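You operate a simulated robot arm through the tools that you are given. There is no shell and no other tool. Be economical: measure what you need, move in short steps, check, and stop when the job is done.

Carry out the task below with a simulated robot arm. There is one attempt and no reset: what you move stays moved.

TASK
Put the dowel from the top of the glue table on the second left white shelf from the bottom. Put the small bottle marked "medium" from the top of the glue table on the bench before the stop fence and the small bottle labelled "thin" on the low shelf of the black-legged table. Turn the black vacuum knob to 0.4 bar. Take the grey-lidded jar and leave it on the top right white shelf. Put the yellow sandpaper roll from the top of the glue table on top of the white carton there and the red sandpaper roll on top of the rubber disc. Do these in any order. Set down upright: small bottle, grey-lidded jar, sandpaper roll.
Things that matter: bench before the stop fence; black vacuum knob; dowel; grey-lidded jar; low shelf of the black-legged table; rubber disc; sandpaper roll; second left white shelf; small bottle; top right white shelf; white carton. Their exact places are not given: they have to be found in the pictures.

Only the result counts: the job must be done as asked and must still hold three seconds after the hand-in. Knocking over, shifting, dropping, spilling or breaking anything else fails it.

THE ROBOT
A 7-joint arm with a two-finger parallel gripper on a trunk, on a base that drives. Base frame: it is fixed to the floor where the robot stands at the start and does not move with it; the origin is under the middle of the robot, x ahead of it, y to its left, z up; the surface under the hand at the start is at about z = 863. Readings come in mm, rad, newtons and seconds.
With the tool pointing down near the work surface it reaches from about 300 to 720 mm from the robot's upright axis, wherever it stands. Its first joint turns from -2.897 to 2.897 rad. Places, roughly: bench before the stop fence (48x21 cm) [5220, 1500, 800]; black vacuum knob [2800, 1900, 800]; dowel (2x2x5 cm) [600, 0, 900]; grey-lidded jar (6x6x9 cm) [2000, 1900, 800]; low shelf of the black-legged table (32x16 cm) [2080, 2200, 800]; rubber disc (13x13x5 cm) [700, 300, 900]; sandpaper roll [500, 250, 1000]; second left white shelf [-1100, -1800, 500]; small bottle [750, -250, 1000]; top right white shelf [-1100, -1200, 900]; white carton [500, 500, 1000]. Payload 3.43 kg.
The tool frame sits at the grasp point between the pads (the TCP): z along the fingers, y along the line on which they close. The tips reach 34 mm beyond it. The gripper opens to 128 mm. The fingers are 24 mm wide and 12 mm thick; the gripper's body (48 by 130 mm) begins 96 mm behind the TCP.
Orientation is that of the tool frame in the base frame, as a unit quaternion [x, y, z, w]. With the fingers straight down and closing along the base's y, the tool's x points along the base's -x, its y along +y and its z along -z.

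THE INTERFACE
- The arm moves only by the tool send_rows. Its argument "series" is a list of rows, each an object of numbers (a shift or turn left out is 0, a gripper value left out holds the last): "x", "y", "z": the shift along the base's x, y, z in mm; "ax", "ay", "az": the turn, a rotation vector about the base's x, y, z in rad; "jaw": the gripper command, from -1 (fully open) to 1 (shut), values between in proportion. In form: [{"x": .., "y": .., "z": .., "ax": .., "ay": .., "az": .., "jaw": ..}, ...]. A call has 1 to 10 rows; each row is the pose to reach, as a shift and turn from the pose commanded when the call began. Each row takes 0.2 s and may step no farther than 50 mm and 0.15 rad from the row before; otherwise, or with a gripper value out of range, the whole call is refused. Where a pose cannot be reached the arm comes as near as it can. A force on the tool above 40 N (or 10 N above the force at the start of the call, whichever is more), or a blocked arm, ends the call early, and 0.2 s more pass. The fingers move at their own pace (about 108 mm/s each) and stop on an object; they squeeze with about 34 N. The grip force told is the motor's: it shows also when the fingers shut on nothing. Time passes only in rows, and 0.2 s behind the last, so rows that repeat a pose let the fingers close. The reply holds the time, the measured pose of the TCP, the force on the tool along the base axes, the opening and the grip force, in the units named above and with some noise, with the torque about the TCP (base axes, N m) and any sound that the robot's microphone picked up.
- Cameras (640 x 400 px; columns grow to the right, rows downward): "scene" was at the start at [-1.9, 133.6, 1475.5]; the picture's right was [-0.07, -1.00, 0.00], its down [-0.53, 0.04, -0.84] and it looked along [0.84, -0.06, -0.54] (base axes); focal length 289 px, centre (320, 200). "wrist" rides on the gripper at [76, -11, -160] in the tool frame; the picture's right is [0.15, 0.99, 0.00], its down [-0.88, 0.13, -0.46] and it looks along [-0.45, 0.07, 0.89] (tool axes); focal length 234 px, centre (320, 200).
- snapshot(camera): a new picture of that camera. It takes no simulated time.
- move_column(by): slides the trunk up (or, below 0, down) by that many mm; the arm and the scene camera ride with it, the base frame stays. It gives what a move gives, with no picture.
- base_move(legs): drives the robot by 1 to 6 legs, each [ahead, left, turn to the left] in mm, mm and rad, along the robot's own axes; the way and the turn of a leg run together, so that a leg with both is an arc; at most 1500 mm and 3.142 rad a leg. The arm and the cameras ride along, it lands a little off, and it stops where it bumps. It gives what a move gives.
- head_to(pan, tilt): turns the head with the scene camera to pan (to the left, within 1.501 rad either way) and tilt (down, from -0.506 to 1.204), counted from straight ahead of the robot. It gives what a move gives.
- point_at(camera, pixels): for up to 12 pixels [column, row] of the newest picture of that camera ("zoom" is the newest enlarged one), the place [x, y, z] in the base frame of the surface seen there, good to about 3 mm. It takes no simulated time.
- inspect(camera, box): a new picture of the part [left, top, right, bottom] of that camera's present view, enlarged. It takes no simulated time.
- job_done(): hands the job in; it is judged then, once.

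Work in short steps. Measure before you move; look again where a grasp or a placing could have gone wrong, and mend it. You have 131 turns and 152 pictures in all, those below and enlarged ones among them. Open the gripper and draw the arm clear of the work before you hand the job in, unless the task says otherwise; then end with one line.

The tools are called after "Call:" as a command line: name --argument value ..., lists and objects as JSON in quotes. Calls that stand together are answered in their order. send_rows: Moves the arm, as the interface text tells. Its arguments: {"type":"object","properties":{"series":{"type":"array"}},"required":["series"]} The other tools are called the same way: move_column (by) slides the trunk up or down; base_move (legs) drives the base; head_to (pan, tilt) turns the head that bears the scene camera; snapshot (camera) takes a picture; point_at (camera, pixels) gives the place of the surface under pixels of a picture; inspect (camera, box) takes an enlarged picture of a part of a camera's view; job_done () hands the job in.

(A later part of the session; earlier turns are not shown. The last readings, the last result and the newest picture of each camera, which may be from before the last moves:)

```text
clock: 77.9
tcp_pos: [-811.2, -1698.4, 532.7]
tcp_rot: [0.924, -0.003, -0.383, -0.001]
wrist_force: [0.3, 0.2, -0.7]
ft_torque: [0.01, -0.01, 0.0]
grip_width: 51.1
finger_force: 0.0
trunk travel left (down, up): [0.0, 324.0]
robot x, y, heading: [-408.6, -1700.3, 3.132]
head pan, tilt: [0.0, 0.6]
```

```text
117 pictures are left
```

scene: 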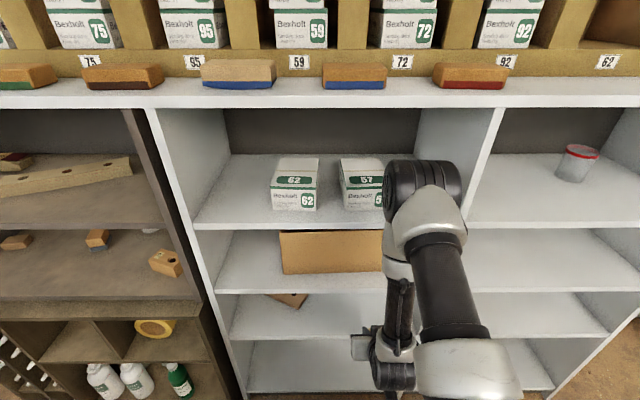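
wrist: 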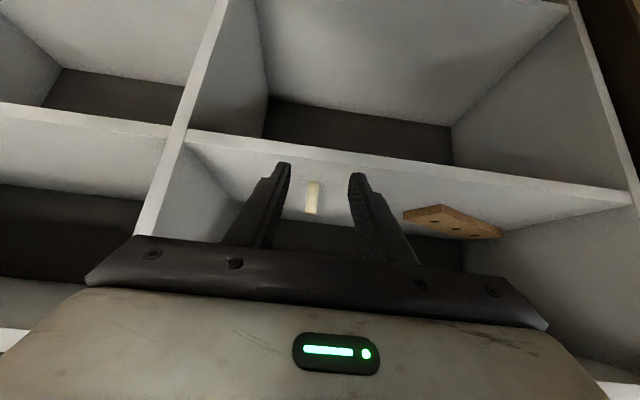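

The dowel stands on the shelf. Back off, raise arm and trunk, turn around toward +x.

Call:
base_move --legs '[[-350, 0, 0]]'

Call:
send_rows --series '[{"z": 48}, {"z": 96}, {"z": 144}, {"z": 192}, {"z": 240}, {"z": 288}, {"z": 336}, {"z": 384}, {"z": 430}, {"z": 470}]'

Call:
move_column --by 175

Call:
head_to --pan 0.3 --tilt 0.5

Call:
snapshot --camera "scene"

Call:
base_move --legs '[[0, 0, 3.14]]'

Call:
snapshot --camera "scene"

```text
clock: 80.2
tcp_pos: [-462.2, -1702.0, 532.0]
tcp_rot: [0.924, -0.003, -0.382, -0.001]
wrist_force: [0.2, 0.1, -0.6]
ft_torque: [0.05, 0.03, 0.01]
grip_width: 51.1
finger_force: 0.0
trunk travel left (down, up): [0.0, 324.0]
robot x, y, heading: [-62.2, -1701.6, 3.133]
head pan, tilt: [0.0, 0.6]
```

```text
clock: 82.4
tcp_pos: [-462.6, -1702.1, 1001.9]
tcp_rot: [0.924, -0.003, -0.382, -0.002]
wrist_force: [-0.2, -0.5, -0.5]
ft_torque: [-0.01, -0.02, -0.02]
grip_width: 51.3
finger_force: 0.0
out of reach, approached as far as the arm can: row 2, 3, 4, 5, 6, 7, 8
trunk travel left (down, up): [0.0, 324.0]
robot x, y, heading: [-54.9, -1705.5, 3.133]
head pan, tilt: [0.0, 0.6]
```

```text
clock: 84.4
tcp_pos: [-463.6, -1701.5, 1176.4]
tcp_rot: [0.924, -0.003, -0.383, -0.001]
wrist_force: [0.2, 0.5, -0.5]
ft_torque: [-0.04, 0.0, 0.02]
grip_width: 51.6
finger_force: 0.0
trunk travel left (down, up): [-175.0, 149.0]
robot x, y, heading: [-55.9, -1701.2, 3.132]
head pan, tilt: [0.0, 0.6]
```

```text
clock: 85.2
tcp_pos: [-463.5, -1700.8, 1176.1]
tcp_rot: [0.924, -0.003, -0.382, -0.001]
wrist_force: [-0.3, 0.3, 0.4]
ft_torque: [-0.01, 0.01, 0.0]
grip_width: 51.4
finger_force: 0.0
trunk travel left (down, up): [-175.0, 149.0]
robot x, y, heading: [-57.2, -1699.6, 3.13]
head pan, tilt: [0.3, 0.499]
```

```text
116 pictures are left
```

scene: 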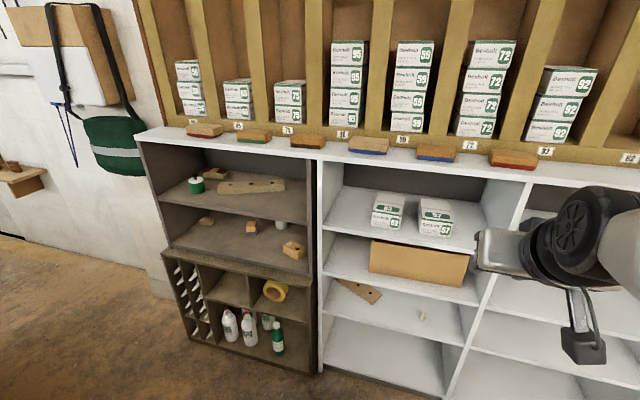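

```text
clock: 93.2
tcp_pos: [346.2, -1688.0, 1175.6]
tcp_rot: [-0.015, 0.924, 0.006, 0.381]
wrist_force: [-0.2, -0.5, 0.3]
ft_torque: [-0.04, -0.01, 0.0]
grip_width: 51.2
finger_force: 0.1
trunk travel left (down, up): [-175.0, 149.0]
robot x, y, heading: [-60.6, -1705.8, 0.028]
head pan, tilt: [0.3, 0.499]
```

```text
115 pictures are left
```

scene: 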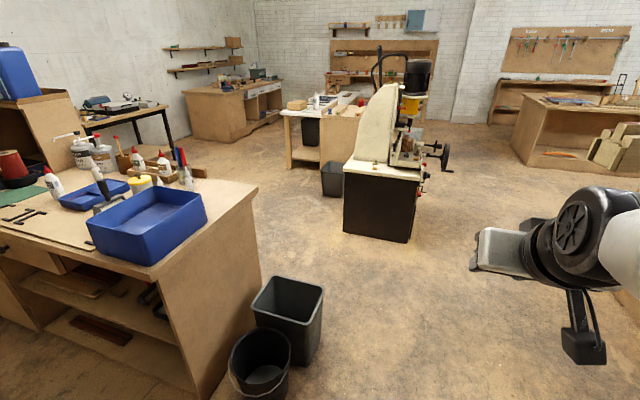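

Measure obstacles: bandsaw cabinet, bins, table corners, centre table.

Call:
point_at --camera "scene" --pixels '[[344, 232], [409, 241], [333, 195], [320, 350], [286, 275], [258, 190], [285, 165], [322, 168], [160, 110], [190, 137], [470, 240], [280, 250]]'

```text
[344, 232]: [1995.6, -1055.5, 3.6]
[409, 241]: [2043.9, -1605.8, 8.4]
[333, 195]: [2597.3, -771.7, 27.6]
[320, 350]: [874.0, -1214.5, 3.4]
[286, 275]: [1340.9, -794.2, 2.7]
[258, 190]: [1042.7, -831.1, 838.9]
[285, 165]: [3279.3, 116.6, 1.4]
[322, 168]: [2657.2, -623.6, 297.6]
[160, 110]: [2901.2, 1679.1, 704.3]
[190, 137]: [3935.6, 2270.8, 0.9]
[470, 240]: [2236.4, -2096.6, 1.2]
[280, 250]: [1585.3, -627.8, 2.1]
```

Plenty of space: aisle x 1043–1995. Drive around the right end to the table's far side and face it.

Call:
base_move --legs '[[1500, -40, -0.028], [0, 1350, 0], [0, 0, 3.14]]'

Call:
head_to --pan 0 --tilt 0.6

Call:
snapshot --camera "scene"

```text
refused: leg 1 is longer than a leg can be; nothing moved
```

```text
clock: 94.0
tcp_pos: [346.8, -1688.9, 1176.2]
tcp_rot: [-0.015, 0.924, 0.006, 0.381]
wrist_force: [0.6, 0.5, 0.1]
ft_torque: [0.03, 0.02, 0.01]
grip_width: 51.1
finger_force: 0.0
trunk travel left (down, up): [-175.0, 149.0]
robot x, y, heading: [-57.9, -1704.8, 0.031]
head pan, tilt: [0.0, 0.6]
```

```text
114 pictures are left
```

scene: 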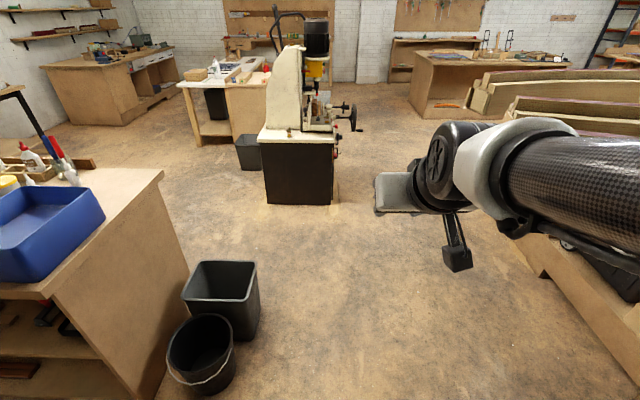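

A leg was too long; also check the joist bench edge on the right.

Call:
point_at --camera "scene" --pixels '[[545, 280], [590, 330], [630, 385], [240, 380], [256, 320], [520, 245]]'

```text
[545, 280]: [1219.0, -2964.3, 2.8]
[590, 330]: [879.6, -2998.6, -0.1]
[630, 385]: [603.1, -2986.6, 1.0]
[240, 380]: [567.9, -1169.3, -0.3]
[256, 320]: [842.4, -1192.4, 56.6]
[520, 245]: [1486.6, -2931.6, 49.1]
```

Call:
base_move --legs '[[1480, -40, -0.03], [0, 1350, 0], [0, 0, 3.14]]'

Call:
snapshot --camera "scene"

```text
clock: 121.8
tcp_pos: [1020.1, -344.7, 1175.9]
tcp_rot: [0.924, -0.008, -0.381, -0.004]
wrist_force: [0.4, 0.7, -0.1]
ft_torque: [0.05, 0.01, -0.01]
grip_width: 50.9
finger_force: 0.1
trunk travel left (down, up): [-175.0, 149.0]
robot x, y, heading: [1428.5, -350.8, 3.119]
head pan, tilt: [0.0, 0.6]
```

```text
113 pictures are left
```

scene: 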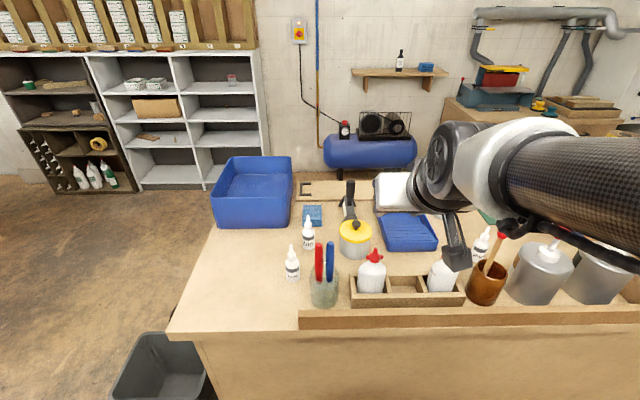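

Now labels show: bottles at (292,262), (308,232) and (481,245). Enlarge both and measure.

Call:
inspect --camera "scene" --box '[460, 215, 510, 275]'

Call:
inspect --camera "scene" --box '[270, 205, 350, 290]'

Call:
point_at --camera "scene" --pixels '[[292, 249], [292, 260], [292, 275], [308, 219], [308, 232], [308, 246], [486, 229], [480, 245], [478, 257], [326, 250], [352, 300], [300, 312]]'

```text
6.67 times, centred on (485, 245) of scene
```

zoom: 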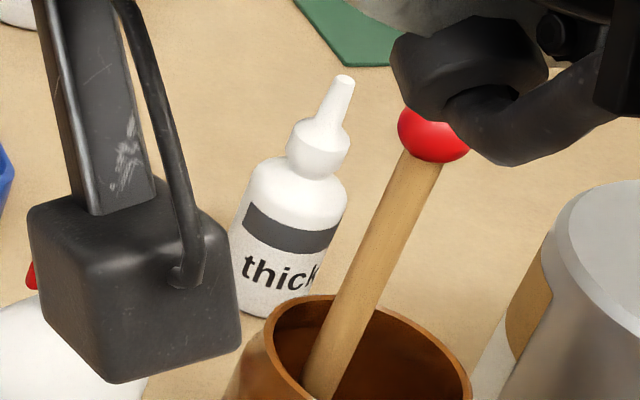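

```text
4.71 times, centred on (310, 248) of scene
```

zoom: 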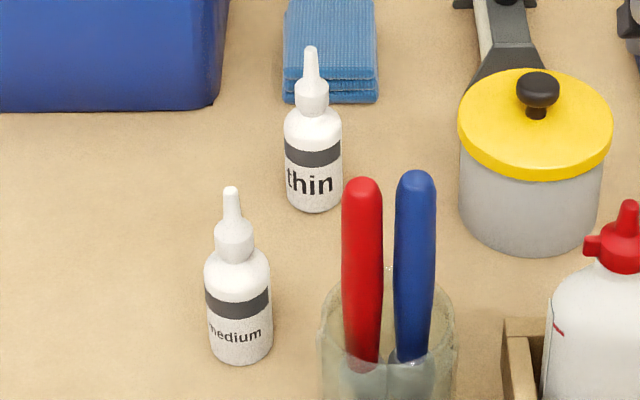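

```text
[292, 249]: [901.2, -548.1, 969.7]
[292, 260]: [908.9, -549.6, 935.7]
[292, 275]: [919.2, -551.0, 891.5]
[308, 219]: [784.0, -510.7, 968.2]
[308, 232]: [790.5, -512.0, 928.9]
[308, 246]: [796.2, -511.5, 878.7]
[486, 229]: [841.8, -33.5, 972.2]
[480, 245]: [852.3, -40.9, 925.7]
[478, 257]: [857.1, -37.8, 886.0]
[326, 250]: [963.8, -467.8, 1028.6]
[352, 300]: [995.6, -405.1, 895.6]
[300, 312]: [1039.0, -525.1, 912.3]
```

"medium" at ≈(902,-550), "thin" at ≈(783,-511). I take medium first with a vertical hand (pens close by); level the hand and go above it.

Call:
send_rows --series '[{"x": -20, "y": -34, "ay": -0.13}, {"x": -40, "y": -68, "ay": -0.26}, {"x": -60, "y": -102, "ay": -0.39}, {"x": -80, "y": -136, "ay": -0.52}, {"x": -100, "y": -170, "ay": -0.65}, {"x": -118, "y": -205, "ay": -0.785}, {"x": -118, "y": -205, "z": -40, "ay": -0.785}, {"x": -118, "y": -205, "z": -80, "ay": -0.785}]'

Call:
snapshot --camera "wrist"

```text
clock: 123.6
tcp_pos: [901.5, -549.4, 1096.3]
tcp_rot: [1.0, -0.007, 0.001, -0.007]
wrist_force: [0.4, 0.3, 0.4]
ft_torque: [0.02, -0.01, 0.01]
grip_width: 51.0
finger_force: 0.1
trunk travel left (down, up): [-175.0, 149.0]
robot x, y, heading: [1425.8, -351.5, 3.121]
head pan, tilt: [0.0, 0.6]
```

```text
110 pictures are left
```

wrist: 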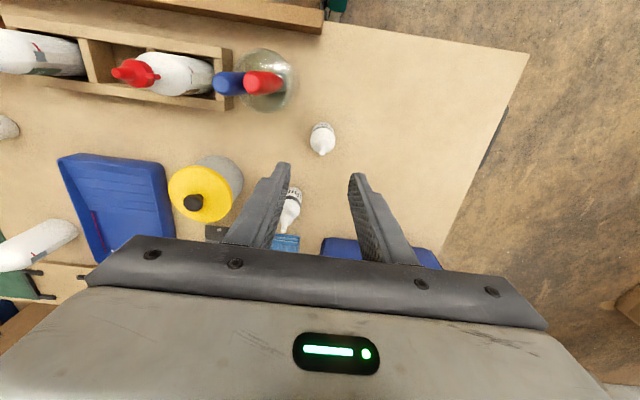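

Check the medium bottle's axis in the wrist view (nozzle tip ≈(321,150)).

Call:
point_at --camera "wrist" --pixels '[[321, 148], [323, 128], [312, 136], [332, 136], [300, 85], [265, 85]]'

Call:
inspect --camera "wrist" --box '[280, 105, 360, 165]'

```text
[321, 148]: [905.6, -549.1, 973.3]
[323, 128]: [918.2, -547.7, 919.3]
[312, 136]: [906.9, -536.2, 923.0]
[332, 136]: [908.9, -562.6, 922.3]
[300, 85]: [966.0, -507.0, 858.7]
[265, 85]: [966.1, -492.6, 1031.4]
```

```text
6.67 times, centred on (320, 135) of wrist
```

zoom: 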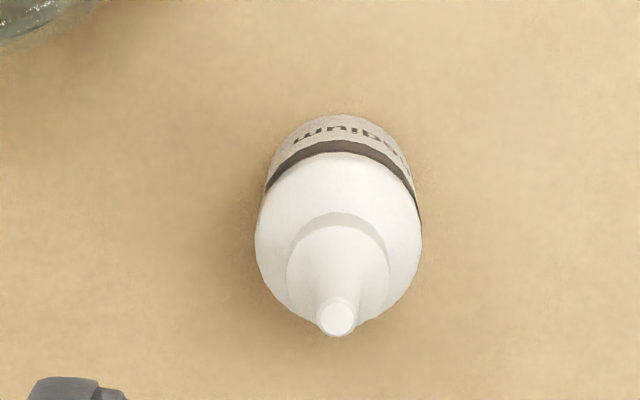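

Axis ≈(904,-549). Descend to z≈908 and grip.

Call:
send_rows --series '[{"x": 3, "z": -48}, {"x": 3, "z": -96}, {"x": 3, "z": -144}, {"x": 3, "z": -188}, {"x": 3, "z": -188, "jaw": 1}, {"x": 3, "z": -188, "jaw": 1}, {"x": 3, "z": -188, "jaw": 1}]'

```text
clock: 125.2
tcp_pos: [904.0, -549.2, 907.3]
tcp_rot: [1.0, -0.007, 0.0, -0.007]
wrist_force: [1.1, -0.9, 0.5]
ft_torque: [0.01, -0.02, -0.02]
grip_width: 34.3
finger_force: 34.2
trunk travel left (down, up): [-175.0, 149.0]
robot x, y, heading: [1426.6, -348.3, 3.12]
head pan, tilt: [0.0, 0.6]
```

Gripped (34 mm). Lift 200, back off from the table, turn to face +x and move left.

Call:
send_rows --series '[{"z": 48}, {"z": 96}, {"z": 144}, {"z": 192}, {"x": 40, "z": 210}, {"x": 85, "z": 220}]'

Call:
base_move --legs '[[-200, 0, 0], [0, -1250, 0], [0, 0, 3.14]]'

Call:
snapshot --camera "scene"

```text
clock: 126.6
tcp_pos: [990.9, -548.6, 1129.2]
tcp_rot: [1.0, -0.007, 0.001, -0.007]
wrist_force: [0.0, -0.6, -1.0]
ft_torque: [0.03, -0.03, 0.0]
grip_width: 34.3
finger_force: 33.8
trunk travel left (down, up): [-175.0, 149.0]
robot x, y, heading: [1426.4, -350.2, 3.122]
head pan, tilt: [0.0, 0.6]
```

```text
clock: 147.6
tcp_pos: [2080.6, 1101.4, 1128.5]
tcp_rot: [0.006, 1.0, -0.007, 0.0]
wrist_force: [0.1, 0.9, -0.2]
ft_torque: [0.0, 0.01, 0.03]
grip_width: 34.1
finger_force: 33.9
trunk travel left (down, up): [-175.0, 149.0]
robot x, y, heading: [1643.1, 900.7, -0.019]
head pan, tilt: [0.0, 0.6]
```

```text
108 pictures are left
```

scene: 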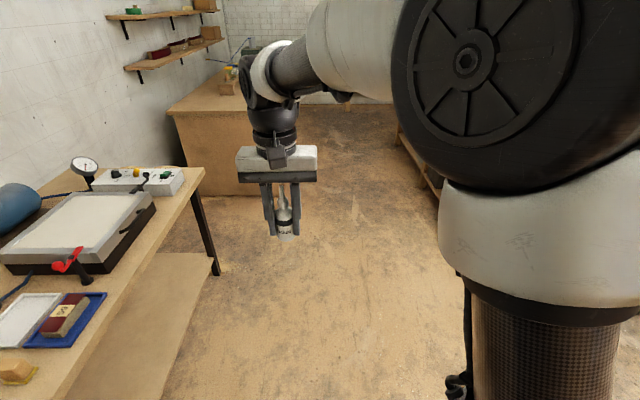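

The black-legged table is at left, with its low shelf at (140,340). Measure it, the gauge panel and the far bench.

Call:
point_at --camera "scene" --pixels '[[140, 320], [180, 260], [165, 380], [200, 172], [130, 290], [212, 272], [86, 165], [130, 182], [180, 110], [190, 195], [300, 110], [230, 100]]'

Call:
inspect --camera "scene" --box '[60, 140, 220, 240]'

Call:
head_to --pan 0.9 --tilt 0.6

Call:
snapshot --camera "scene"

```text
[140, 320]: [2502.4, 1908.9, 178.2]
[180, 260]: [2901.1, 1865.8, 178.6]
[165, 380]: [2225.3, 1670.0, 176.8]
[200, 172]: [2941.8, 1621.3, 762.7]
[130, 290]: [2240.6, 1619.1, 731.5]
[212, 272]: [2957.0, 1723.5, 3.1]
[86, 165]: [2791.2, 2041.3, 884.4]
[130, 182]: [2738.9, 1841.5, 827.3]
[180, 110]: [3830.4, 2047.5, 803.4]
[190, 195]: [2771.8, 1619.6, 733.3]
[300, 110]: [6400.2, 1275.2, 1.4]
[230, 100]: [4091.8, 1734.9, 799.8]
```

```text
4.00 times, centred on (140, 190) of scene
```

zoom: 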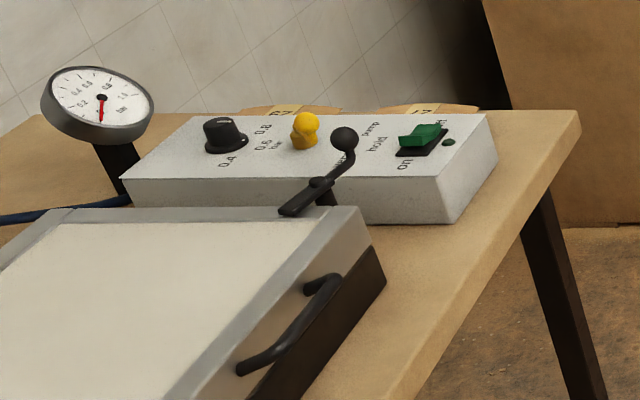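

```text
clock: 148.8
tcp_pos: [2081.4, 1102.0, 1127.3]
tcp_rot: [0.005, 1.0, -0.007, 0.0]
wrist_force: [0.2, 0.1, -0.6]
ft_torque: [0.01, -0.01, -0.01]
grip_width: 34.0
finger_force: 34.2
trunk travel left (down, up): [-175.0, 149.0]
robot x, y, heading: [1645.2, 900.4, -0.018]
head pan, tilt: [0.901, 0.6]
```

```text
106 pictures are left
```

scene: 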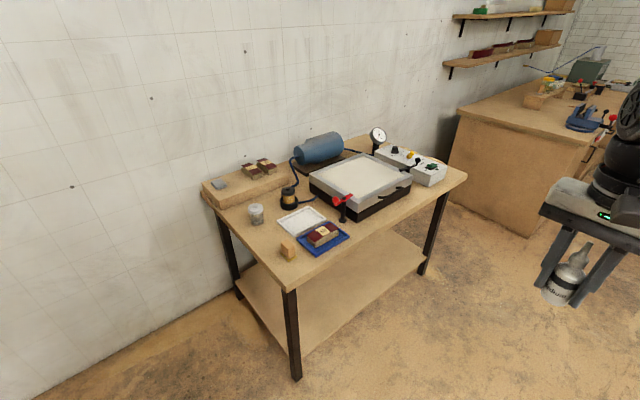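

The rough place of the "low shelf" (z≈800, 32×16 cm) hints at the raised riser on the table top at (245,187), not the under-shelf (z 178). Measure and zoom.

Call:
point_at --camera "scene" --pixels '[[240, 190], [207, 187], [290, 172], [275, 190], [220, 205], [260, 165], [235, 198], [256, 207], [256, 222], [300, 260], [220, 184], [290, 190]]'

Call:
inspect --camera "scene" --box '[195, 120, 355, 270]'

```text
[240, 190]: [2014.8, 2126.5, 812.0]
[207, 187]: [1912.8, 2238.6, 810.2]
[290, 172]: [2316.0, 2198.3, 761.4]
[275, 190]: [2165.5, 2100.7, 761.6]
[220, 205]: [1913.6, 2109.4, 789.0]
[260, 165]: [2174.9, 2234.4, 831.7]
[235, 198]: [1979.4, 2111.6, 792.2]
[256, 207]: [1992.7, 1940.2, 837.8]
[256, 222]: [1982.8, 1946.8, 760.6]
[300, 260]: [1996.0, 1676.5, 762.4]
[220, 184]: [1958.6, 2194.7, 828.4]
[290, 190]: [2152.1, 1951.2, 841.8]
```

```text
2.67 times, centred on (275, 195) of scene
```

zoom: 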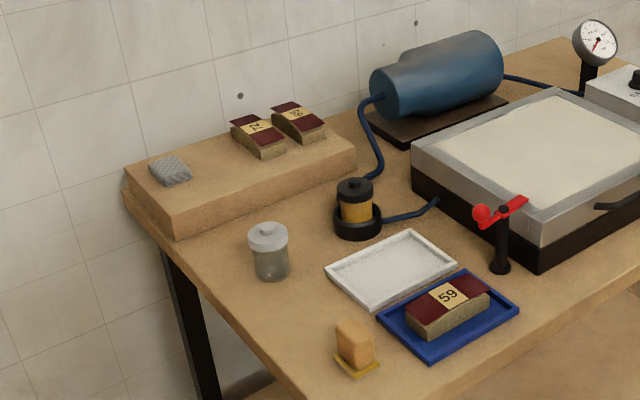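

The riser (x 1912–2240, y 2105–2265, z 812) matches the 32×16 cm place: that is the low shelf. Now carry the medium bottle on: drive ahead and look at the far bench.

Call:
base_move --legs '[[1400, 0, 0.018]]'

Call:
head_to --pan 0.4 --tilt 0.35

Call:
snapshot --camera "scene"

```text
clock: 155.7
tcp_pos: [3450.4, 1098.4, 1127.4]
tcp_rot: [-0.003, 1.0, -0.006, 0.0]
wrist_force: [-0.9, 0.4, -0.8]
ft_torque: [0.01, 0.01, -0.03]
grip_width: 34.2
finger_force: 33.6
trunk travel left (down, up): [-175.0, 149.0]
robot x, y, heading: [3018.0, 890.7, -0.001]
head pan, tilt: [0.901, 0.6]
```

```text
clock: 156.6
tcp_pos: [3450.3, 1098.2, 1127.4]
tcp_rot: [-0.003, 1.0, -0.006, 0.0]
wrist_force: [0.9, -0.3, -0.1]
ft_torque: [0.02, 0.01, 0.02]
grip_width: 34.2
finger_force: 33.9
trunk travel left (down, up): [-175.0, 149.0]
robot x, y, heading: [3015.4, 890.0, 0.004]
head pan, tilt: [0.4, 0.351]
```

```text
104 pictures are left
```

scene: 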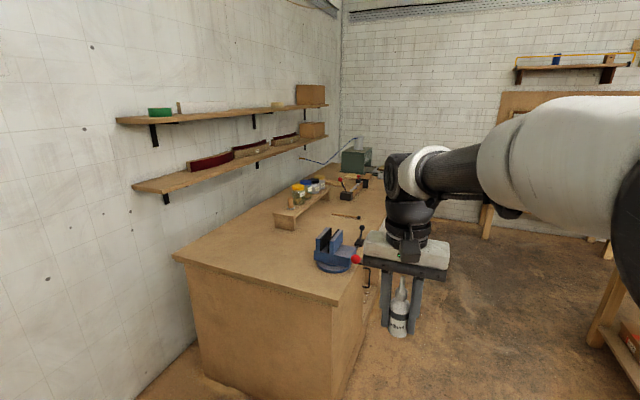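

Drive ahead another 1400 and look left at the bench.

Call:
base_move --legs '[[1400, -30, 0]]'

Call:
head_to --pan 0.75 --tilt 0.5

Call:
snapshot --camera "scene"

```text
clock: 163.6
tcp_pos: [4848.5, 1065.2, 1128.0]
tcp_rot: [-0.002, 1.0, -0.007, 0.0]
wrist_force: [0.0, 0.4, -0.7]
ft_torque: [0.01, -0.02, 0.01]
grip_width: 34.0
finger_force: 34.1
trunk travel left (down, up): [-175.0, 149.0]
robot x, y, heading: [4420.0, 857.3, -0.004]
head pan, tilt: [0.4, 0.351]
```

```text
clock: 164.4
tcp_pos: [4849.5, 1065.1, 1127.6]
tcp_rot: [-0.002, 1.0, -0.007, -0.001]
wrist_force: [0.0, -0.8, -0.1]
ft_torque: [0.02, -0.01, 0.02]
grip_width: 34.1
finger_force: 34.2
trunk travel left (down, up): [-175.0, 149.0]
robot x, y, heading: [4421.0, 856.5, -0.005]
head pan, tilt: [0.75, 0.499]
```

```text
103 pictures are left
```

scene: 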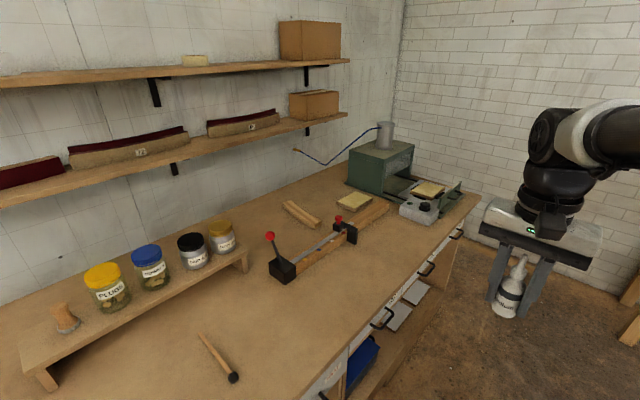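

The stop fence with clamps is around (310,250). Measure fence and the bench front zone before it.

Call:
point_at --camera "scene" --pixels '[[285, 270], [320, 258], [352, 240], [330, 280], [370, 265], [400, 240], [350, 340], [440, 240], [345, 300], [300, 320], [415, 290], [380, 210]]'

Call:
inspect --camera "scene" --box '[240, 170, 480, 350]'

```text
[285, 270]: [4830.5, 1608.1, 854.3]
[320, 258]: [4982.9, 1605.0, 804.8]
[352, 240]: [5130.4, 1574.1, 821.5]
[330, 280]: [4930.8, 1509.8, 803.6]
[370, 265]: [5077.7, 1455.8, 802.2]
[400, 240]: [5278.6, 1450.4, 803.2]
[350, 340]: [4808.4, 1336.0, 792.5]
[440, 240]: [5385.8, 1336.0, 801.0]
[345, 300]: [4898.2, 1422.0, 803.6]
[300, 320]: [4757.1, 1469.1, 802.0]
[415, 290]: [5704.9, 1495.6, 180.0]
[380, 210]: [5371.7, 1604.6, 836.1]
```

```text
2.22 times, centred on (360, 260) of scene
```

zoom: 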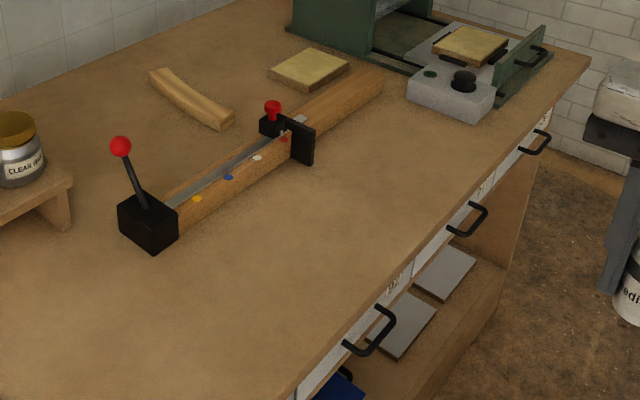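

Fence front is at y≈1590, bench front edge y≈1336, top z≈803. Target (5200,1480). Drive to about (5300,900) and turn to face the bench.

Call:
base_move --legs '[[880, 50, 0.005], [0, 0, 1.57]]'

Call:
head_to --pan 0 --tilt 0.7

Call:
snapshot --camera "scene"

```text
clock: 173.0
tcp_pos: [5091.0, 1336.6, 1128.3]
tcp_rot: [0.71, -0.704, 0.005, -0.006]
wrist_force: [0.5, 0.4, -1.0]
ft_torque: [-0.02, 0.01, 0.0]
grip_width: 34.0
finger_force: 34.1
trunk travel left (down, up): [-175.0, 149.0]
robot x, y, heading: [5301.2, 905.3, 1.575]
head pan, tilt: [0.75, 0.499]
```

```text
clock: 174.1
tcp_pos: [5090.6, 1336.4, 1129.5]
tcp_rot: [0.711, -0.703, 0.005, -0.005]
wrist_force: [-0.1, 0.5, -0.8]
ft_torque: [0.01, -0.02, 0.03]
grip_width: 33.8
finger_force: 33.7
trunk travel left (down, up): [-175.0, 149.0]
robot x, y, heading: [5300.3, 903.4, 1.578]
head pan, tilt: [0.0, 0.7]
```

```text
101 pictures are left
```

scene: 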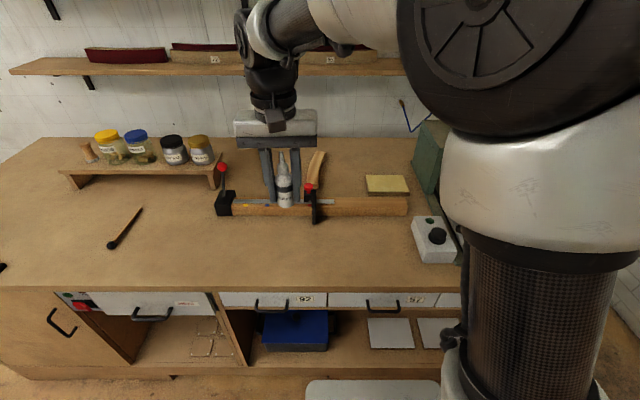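

Check fence line near the target, then move over (5210,1470).

Call:
point_at --camera "scene" --pixels '[[360, 212], [360, 205], [355, 240], [355, 265], [432, 255], [315, 222]]'

Call:
send_rows --series '[{"x": 30, "y": 33, "z": -10}, {"x": 60, "y": 66, "z": -20}, {"x": 90, "y": 100, "z": -30}, {"x": 119, "y": 134, "z": -40}, {"x": 119, "y": 134, "z": -85}, {"x": 119, "y": 134, "z": -130}, {"x": 119, "y": 134, "z": -175}, {"x": 119, "y": 134, "z": -220}, {"x": 119, "y": 134, "z": -260}]'

Call:
snapshot --camera "wrist"

```text
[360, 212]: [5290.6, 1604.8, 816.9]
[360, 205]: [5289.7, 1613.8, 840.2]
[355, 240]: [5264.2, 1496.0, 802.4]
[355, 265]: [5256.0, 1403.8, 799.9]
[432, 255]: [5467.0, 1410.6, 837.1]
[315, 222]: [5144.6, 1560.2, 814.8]
```

```text
clock: 176.1
tcp_pos: [5209.4, 1471.2, 867.9]
tcp_rot: [0.71, -0.704, 0.004, -0.005]
wrist_force: [0.6, -0.2, -1.2]
ft_torque: [0.01, 0.0, -0.01]
grip_width: 33.9
finger_force: 34.1
trunk travel left (down, up): [-175.0, 149.0]
robot x, y, heading: [5299.0, 903.5, 1.577]
head pan, tilt: [0.0, 0.7]
```

```text
100 pictures are left
```

wrist: 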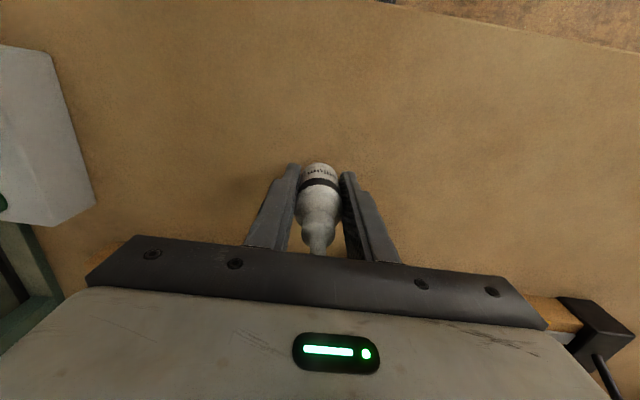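

Lower to contact (expected TCP z≈846).

Call:
send_rows --series '[{"z": -12}, {"z": -18}, {"z": -21}, {"z": -23}, {"z": -24}]'

```text
clock: 177.3
tcp_pos: [5209.1, 1470.2, 847.4]
tcp_rot: [0.71, -0.704, 0.004, -0.006]
wrist_force: [0.7, -3.5, 18.2]
ft_torque: [-0.11, 0.2, -0.01]
grip_width: 34.0
finger_force: 34.2
trunk travel left (down, up): [-175.0, 149.0]
robot x, y, heading: [5300.8, 909.0, 1.572]
head pan, tilt: [0.0, 0.7]
```

Contact. Release and rise.

Call:
send_rows --series '[{"z": 3}, {"z": 3, "jaw": 0.3}, {"z": 3, "jaw": 0.2}, {"z": 3, "jaw": 0.2}, {"z": 45}, {"z": 90}, {"z": 135}, {"z": 180}, {"z": 225, "y": -10}, {"z": 270, "y": -30}]'

Call:
snapshot --camera "wrist"

```text
clock: 179.5
tcp_pos: [5208.8, 1439.8, 1114.2]
tcp_rot: [0.71, -0.704, 0.006, -0.004]
wrist_force: [0.4, -0.7, 0.0]
ft_torque: [-0.03, -0.04, 0.01]
grip_width: 51.1
finger_force: 0.0
trunk travel left (down, up): [-175.0, 149.0]
robot x, y, heading: [5305.1, 907.1, 1.569]
head pan, tilt: [0.0, 0.7]
```

```text
99 pictures are left
```

wrist: 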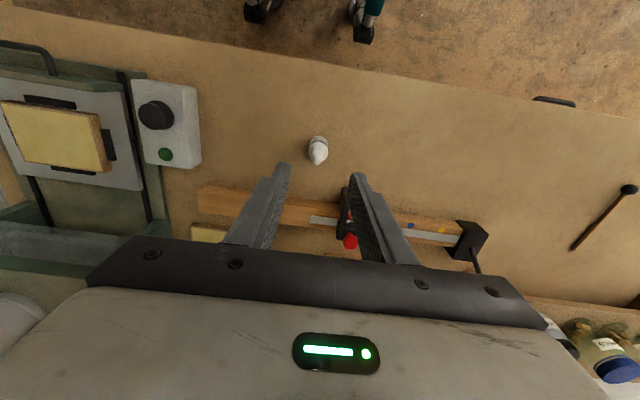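

Medium stands before the fence. Retract and drive back (left) toward the black-legged table's panel at x≈2750.

Call:
send_rows --series '[{"y": -40, "x": 10, "z": 10}, {"y": -85, "x": 25, "z": 20}, {"y": -130, "x": 45, "z": 30}]'

Call:
base_move --legs '[[0, 1270, 0], [0, 1270, 0], [300, 0, 0]]'

Call:
snapshot --camera "scene"

```text
refused: row 3 steps farther than a row can; nothing moved
```

```text
clock: 205.6
tcp_pos: [2660.6, 1712.5, 1114.1]
tcp_rot: [0.715, -0.699, 0.004, -0.004]
wrist_force: [0.1, 0.4, 0.3]
ft_torque: [-0.05, 0.0, 0.02]
grip_width: 51.3
finger_force: 0.0
trunk travel left (down, up): [-175.0, 149.0]
robot x, y, heading: [2757.5, 1182.1, 1.588]
head pan, tilt: [0.0, 0.7]
```

```text
98 pictures are left
```

scene: 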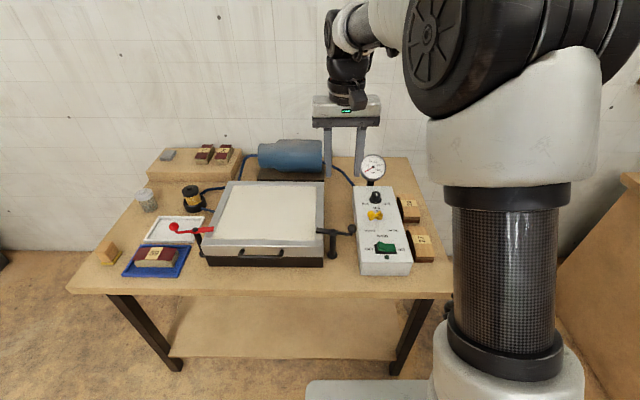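

Good view. Zoom on the knob panel and gauge.

Call:
inspect --camera "scene" --box '[350, 150, 420, 225]'

Call:
point_at --camera "scene" --pixels '[[376, 193], [376, 201], [375, 216], [372, 165], [360, 200], [392, 200], [385, 225], [351, 228]]'

Call:
snapshot --camera "wrist"

```text
5.33 times, centred on (385, 188) of scene
```

zoom: 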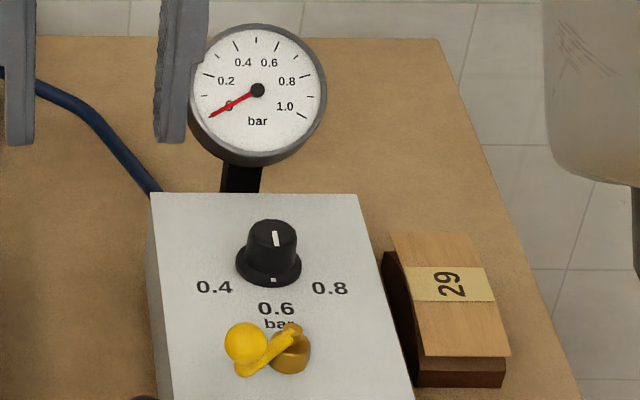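

```text
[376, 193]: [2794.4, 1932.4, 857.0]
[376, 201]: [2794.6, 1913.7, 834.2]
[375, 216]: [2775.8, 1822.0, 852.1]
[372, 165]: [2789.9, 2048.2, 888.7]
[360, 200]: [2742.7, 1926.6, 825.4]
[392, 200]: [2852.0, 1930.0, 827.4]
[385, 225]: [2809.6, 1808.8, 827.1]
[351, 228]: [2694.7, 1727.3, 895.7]
```

```text
96 pictures are left
```

wrist: 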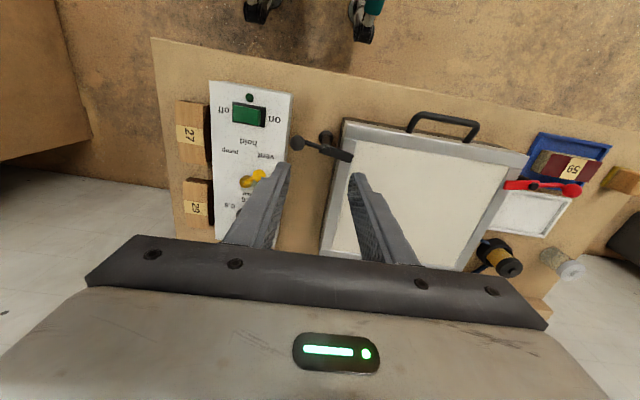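

Pointer marks face the front (0.6). Measure the labels' places and knob base for the turning angle.

Call:
point_at --camera "zoom" --pixels '[[214, 287], [277, 308], [330, 288], [240, 265], [300, 265], [272, 223], [273, 281], [268, 250], [245, 240], [296, 240], [265, 340], [290, 335]]'

Call:
inspect --camera "scene" --box '[364, 182, 394, 212]'

```text
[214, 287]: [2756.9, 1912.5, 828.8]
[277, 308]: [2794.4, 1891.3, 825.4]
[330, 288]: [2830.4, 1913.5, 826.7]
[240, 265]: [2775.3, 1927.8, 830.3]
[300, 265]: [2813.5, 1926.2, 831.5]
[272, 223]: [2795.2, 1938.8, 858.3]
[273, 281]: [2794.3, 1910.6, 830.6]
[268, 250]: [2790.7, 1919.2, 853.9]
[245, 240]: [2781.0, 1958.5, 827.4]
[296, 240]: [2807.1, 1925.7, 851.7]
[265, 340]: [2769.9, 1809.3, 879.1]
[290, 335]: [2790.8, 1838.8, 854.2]
```

```text
13.33 times, centred on (379, 197) of scene
```

zoom: 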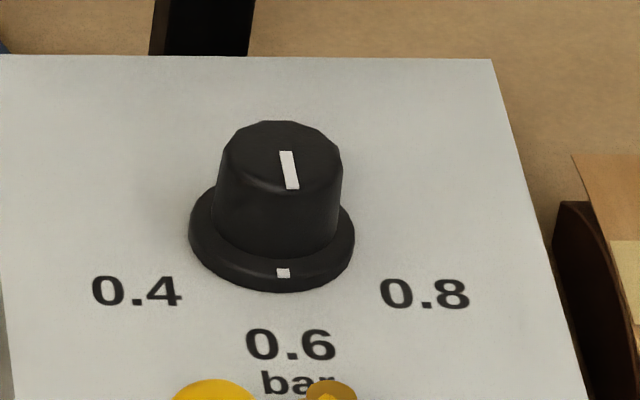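

Knob centre ≈(2794.4,1930), top z 857; labels at ±65° from the front. Turning to 0.4 = −1.13 rad. First drive 60 mm closer, then go above the knob.

Call:
base_move --legs '[[70, 0, 0]]'

Call:
send_rows --series '[{"x": 33, "y": 28, "z": -5}, {"x": 66, "y": 56, "z": -10}, {"x": 99, "y": 84, "z": -20}, {"x": 132, "y": 112, "z": -35}, {"x": 134, "y": 140, "z": -75}, {"x": 134, "y": 148, "z": -120}]'

Call:
snapshot --camera "wrist"

```text
clock: 206.6
tcp_pos: [2660.1, 1783.5, 1114.8]
tcp_rot: [0.715, -0.699, 0.005, -0.005]
wrist_force: [0.4, 0.1, -0.5]
ft_torque: [0.03, 0.01, 0.02]
grip_width: 51.1
finger_force: 0.0
trunk travel left (down, up): [-175.0, 149.0]
robot x, y, heading: [2756.7, 1254.0, 1.585]
head pan, tilt: [0.0, 0.7]
```

```text
clock: 208.0
tcp_pos: [2794.1, 1932.7, 992.2]
tcp_rot: [0.715, -0.699, 0.005, -0.005]
wrist_force: [-0.1, -0.3, 0.0]
ft_torque: [0.04, 0.0, -0.01]
grip_width: 51.2
finger_force: 0.0
trunk travel left (down, up): [-175.0, 149.0]
robot x, y, heading: [2753.2, 1247.0, 1.584]
head pan, tilt: [0.0, 0.7]
```

```text
94 pictures are left
```

wrist: 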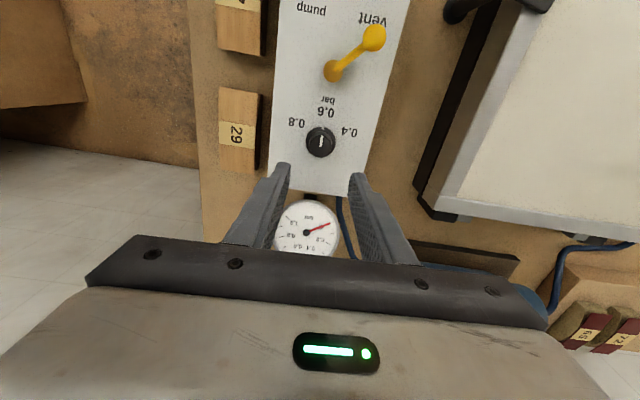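

Measure the knob from this near-top view.

Call:
inspect --camera "wrist" --box '[270, 90, 370, 190]'

Call:
point_at --camera "wrist" --pixels '[[321, 142], [307, 142], [335, 142], [321, 128], [321, 155], [349, 132], [297, 123], [326, 113], [307, 232]]'

```text
4.00 times, centred on (320, 140) of wrist
```

zoom: 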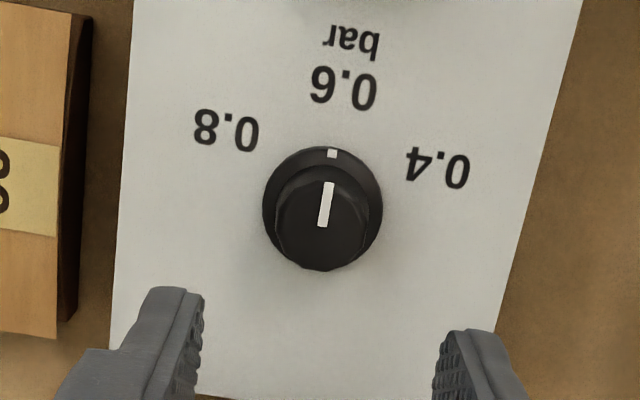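

```text
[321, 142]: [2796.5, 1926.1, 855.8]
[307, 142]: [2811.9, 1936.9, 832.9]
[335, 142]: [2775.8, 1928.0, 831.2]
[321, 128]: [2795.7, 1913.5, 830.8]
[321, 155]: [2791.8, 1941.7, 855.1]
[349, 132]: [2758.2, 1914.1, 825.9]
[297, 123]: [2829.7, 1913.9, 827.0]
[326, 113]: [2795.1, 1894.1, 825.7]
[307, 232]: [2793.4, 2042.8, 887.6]
```

Image geometry gives ±60° between labels, pointer at 0.6. Descend to z≈872 at (2794.5,1930) and close on the knob.

Call:
send_rows --series '[{"y": -2, "z": -45}, {"y": -2, "z": -85}, {"y": -2, "z": -110}, {"y": -2, "z": -120}, {"y": -2, "z": -120, "jaw": 1}, {"y": -2, "z": -120, "jaw": 1}, {"y": -2, "z": -120, "jaw": 1}]'

Call:
snapshot --camera "wrist"

```text
clock: 209.6
tcp_pos: [2794.4, 1927.2, 872.4]
tcp_rot: [0.715, -0.699, 0.006, -0.005]
wrist_force: [4.7, -0.6, -3.9]
ft_torque: [0.56, -0.2, -0.01]
grip_width: 30.8
finger_force: 45.5
trunk travel left (down, up): [-175.0, 149.0]
robot x, y, heading: [2756.0, 1250.8, 1.586]
head pan, tilt: [0.0, 0.7]
```

```text
92 pictures are left
```

wrist: 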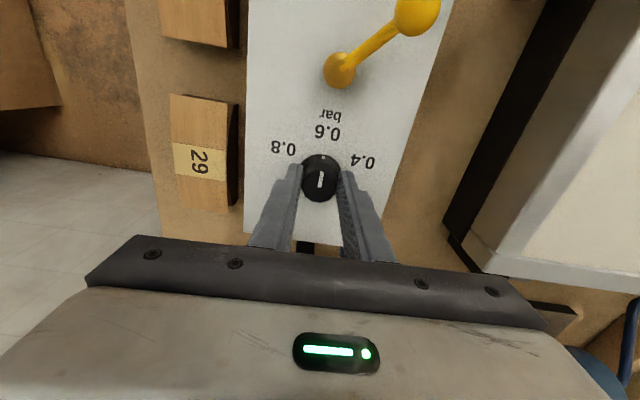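

Gripped on the knob (30.8 mm). Turn −60° (clockwise from above).

Call:
send_rows --series '[{"az": -0.13}, {"az": -0.26}, {"az": -0.39}, {"az": -0.52}, {"az": -0.65}, {"az": -0.78}, {"az": -0.91}, {"az": -1.047}, {"az": -1.047}]'

Call:
snapshot --camera "wrist"

Call:
inspect --camera "scene" --box '[350, 150, 420, 225]'

```text
clock: 211.6
tcp_pos: [2790.8, 1931.3, 872.2]
tcp_rot: [-0.269, 0.963, -0.008, 0.0]
wrist_force: [-5.9, 6.5, -15.4]
ft_torque: [-0.14, 1.01, 0.05]
grip_width: 30.9
finger_force: 45.1
trunk travel left (down, up): [-175.0, 149.0]
robot x, y, heading: [2751.5, 1250.5, 1.589]
head pan, tilt: [0.0, 0.7]
```

```text
91 pictures are left
```

wrist: 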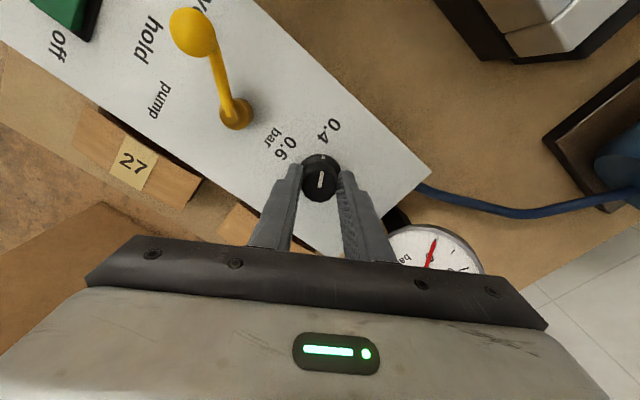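

```text
5.33 times, centred on (385, 188) of scene
```

zoom: 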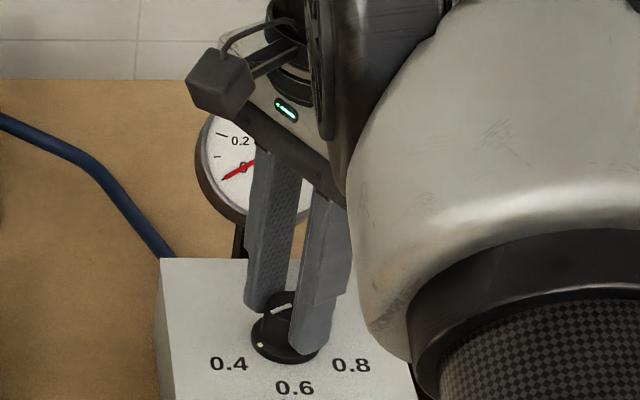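

Pointer appears at 0.4. Release gently, rise 100 and look.

Call:
send_rows --series '[{"jaw": 0.4}, {"jaw": 0.2}, {"jaw": 0.2}, {"z": 40}, {"z": 85}, {"z": 120}]'

Call:
inspect --camera "wrist" --box '[260, 90, 380, 190]'

Call:
inspect --camera "scene" --box '[364, 182, 394, 212]'

```text
clock: 213.0
tcp_pos: [2794.5, 1929.3, 993.8]
tcp_rot: [-0.27, 0.963, -0.007, 0.002]
wrist_force: [1.0, 1.0, 0.2]
ft_torque: [0.0, -0.02, -0.01]
grip_width: 51.3
finger_force: 0.0
trunk travel left (down, up): [-175.0, 149.0]
robot x, y, heading: [2757.0, 1250.9, 1.584]
head pan, tilt: [0.0, 0.7]
```

```text
4.00 times, centred on (320, 140) of wrist
```

zoom: 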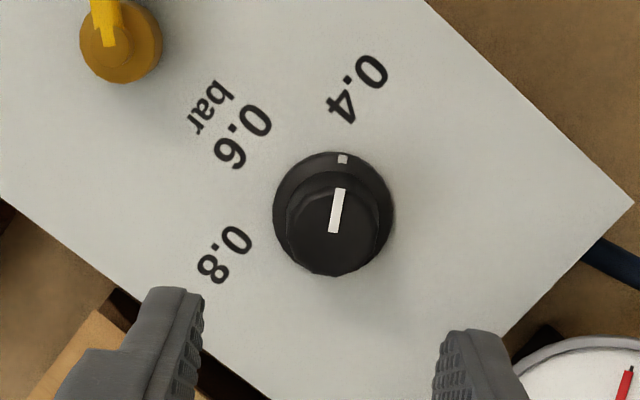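

```text
13.33 times, centred on (379, 197) of scene
```

zoom: 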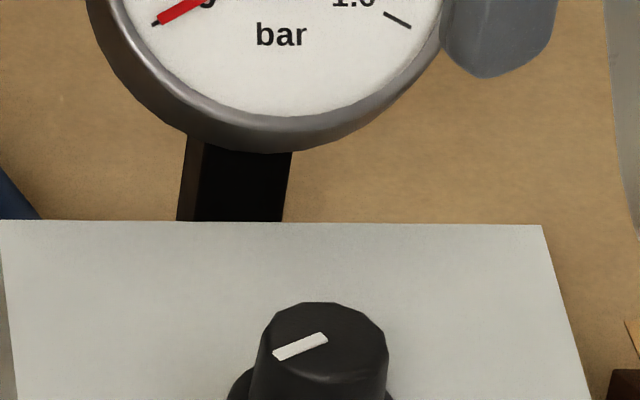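

Knob now points at 0.4 (8° vs label 10° in view). Retract the arm, rotating the hand back.

Call:
send_rows --series '[{"z": 40, "az": 0.13}, {"z": 80, "az": 0.26}, {"y": -35, "z": 100, "az": 0.39}, {"y": -75, "z": 115, "az": 0.52}, {"y": -115, "z": 130, "az": 0.65}, {"y": -155, "z": 140, "az": 0.78}, {"y": -200, "z": 145, "az": 0.91}, {"y": -245, "z": 150, "az": 1.047}]'

Call:
base_move --legs '[[-350, 0, 0], [0, 1100, 0], [0, 0, 1.555], [0, 1380, 0]]'

Call:
snapshot --camera "scene"

```text
clock: 214.8
tcp_pos: [2794.3, 1685.7, 1142.0]
tcp_rot: [0.715, -0.699, 0.006, -0.005]
wrist_force: [-1.1, 0.8, 0.1]
ft_torque: [-0.02, -0.01, 0.01]
grip_width: 51.2
finger_force: 0.1
trunk travel left (down, up): [-175.0, 149.0]
robot x, y, heading: [2757.7, 1249.5, 1.585]
head pan, tilt: [0.0, 0.7]
```

```text
clock: 244.3
tcp_pos: [1193.3, -423.7, 1140.9]
tcp_rot: [1.0, -0.008, 0.0, -0.007]
wrist_force: [0.2, 1.1, 0.5]
ft_torque: [0.02, -0.02, 0.01]
grip_width: 51.1
finger_force: 0.2
trunk travel left (down, up): [-175.0, 149.0]
robot x, y, heading: [1627.5, -476.1, 3.116]
head pan, tilt: [0.0, 0.7]
```

```text
87 pictures are left
```

scene: 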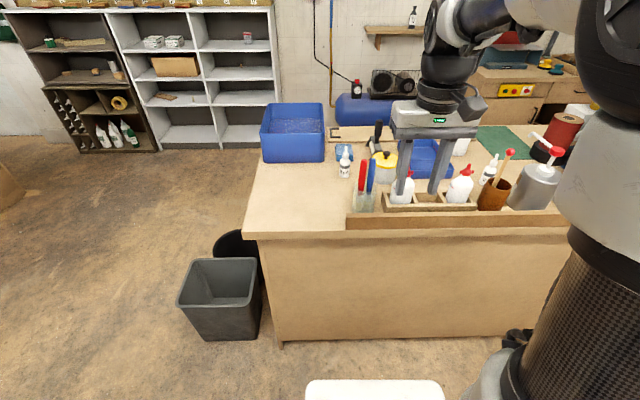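

Move in 215 mm and bring the hand above the thin bottle.

Call:
base_move --legs '[[215, 0, 0]]'

Call:
send_rows --series '[{"x": -40, "y": -22}, {"x": -80, "y": -44}, {"x": -120, "y": -66}, {"x": -160, "y": -85}, {"x": -192, "y": -87, "z": -20}, {"x": -192, "y": -87, "z": -50}]'

Call:
snapshot --camera "wrist"

```text
clock: 246.0
tcp_pos: [979.3, -417.5, 1142.2]
tcp_rot: [1.0, -0.008, 0.0, -0.006]
wrist_force: [-0.2, 0.0, 0.1]
ft_torque: [-0.03, -0.05, 0.01]
grip_width: 51.1
finger_force: 0.2
trunk travel left (down, up): [-175.0, 149.0]
robot x, y, heading: [1410.6, -468.6, 3.115]
head pan, tilt: [0.0, 0.7]
```

```text
clock: 247.4
tcp_pos: [788.2, -503.3, 1090.3]
tcp_rot: [1.0, -0.008, 0.001, -0.008]
wrist_force: [0.2, -0.1, 0.9]
ft_torque: [0.03, -0.01, 0.01]
grip_width: 51.3
finger_force: 0.0
trunk travel left (down, up): [-175.0, 149.0]
robot x, y, heading: [1412.0, -474.5, 3.119]
head pan, tilt: [0.0, 0.7]
```

```text
86 pictures are left
```

wrist: 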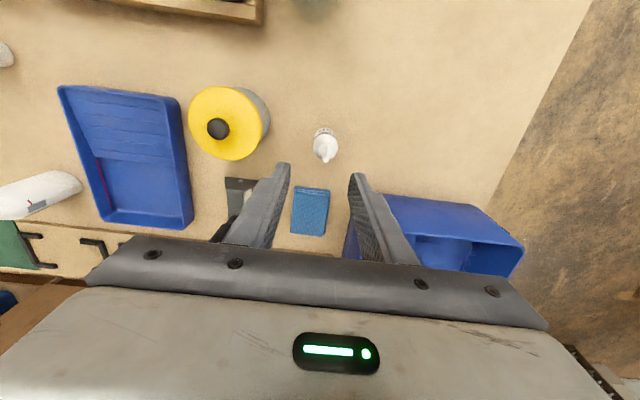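

Call:
point_at --camera "wrist" --pixels '[[325, 158], [325, 133], [314, 145], [336, 145], [425, 250], [395, 210], [245, 100]]'

Call:
inspect --camera "wrist" --box '[290, 110, 360, 170]'

```text
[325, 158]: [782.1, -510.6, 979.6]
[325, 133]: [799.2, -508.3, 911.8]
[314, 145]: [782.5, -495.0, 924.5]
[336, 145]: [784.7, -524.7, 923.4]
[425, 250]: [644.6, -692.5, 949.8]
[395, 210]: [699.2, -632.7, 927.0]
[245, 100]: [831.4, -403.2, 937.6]
```

```text
6.67 times, centred on (325, 140) of wrist
```

zoom: 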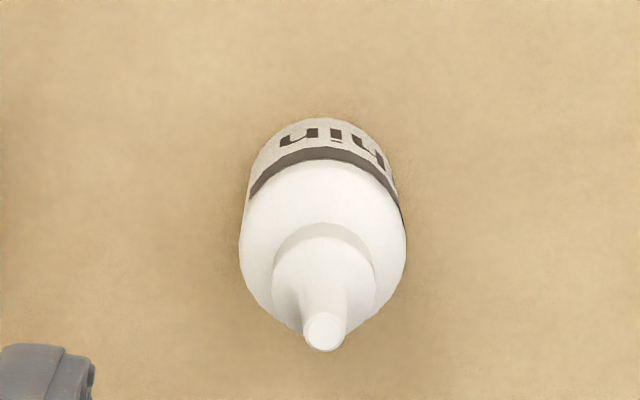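

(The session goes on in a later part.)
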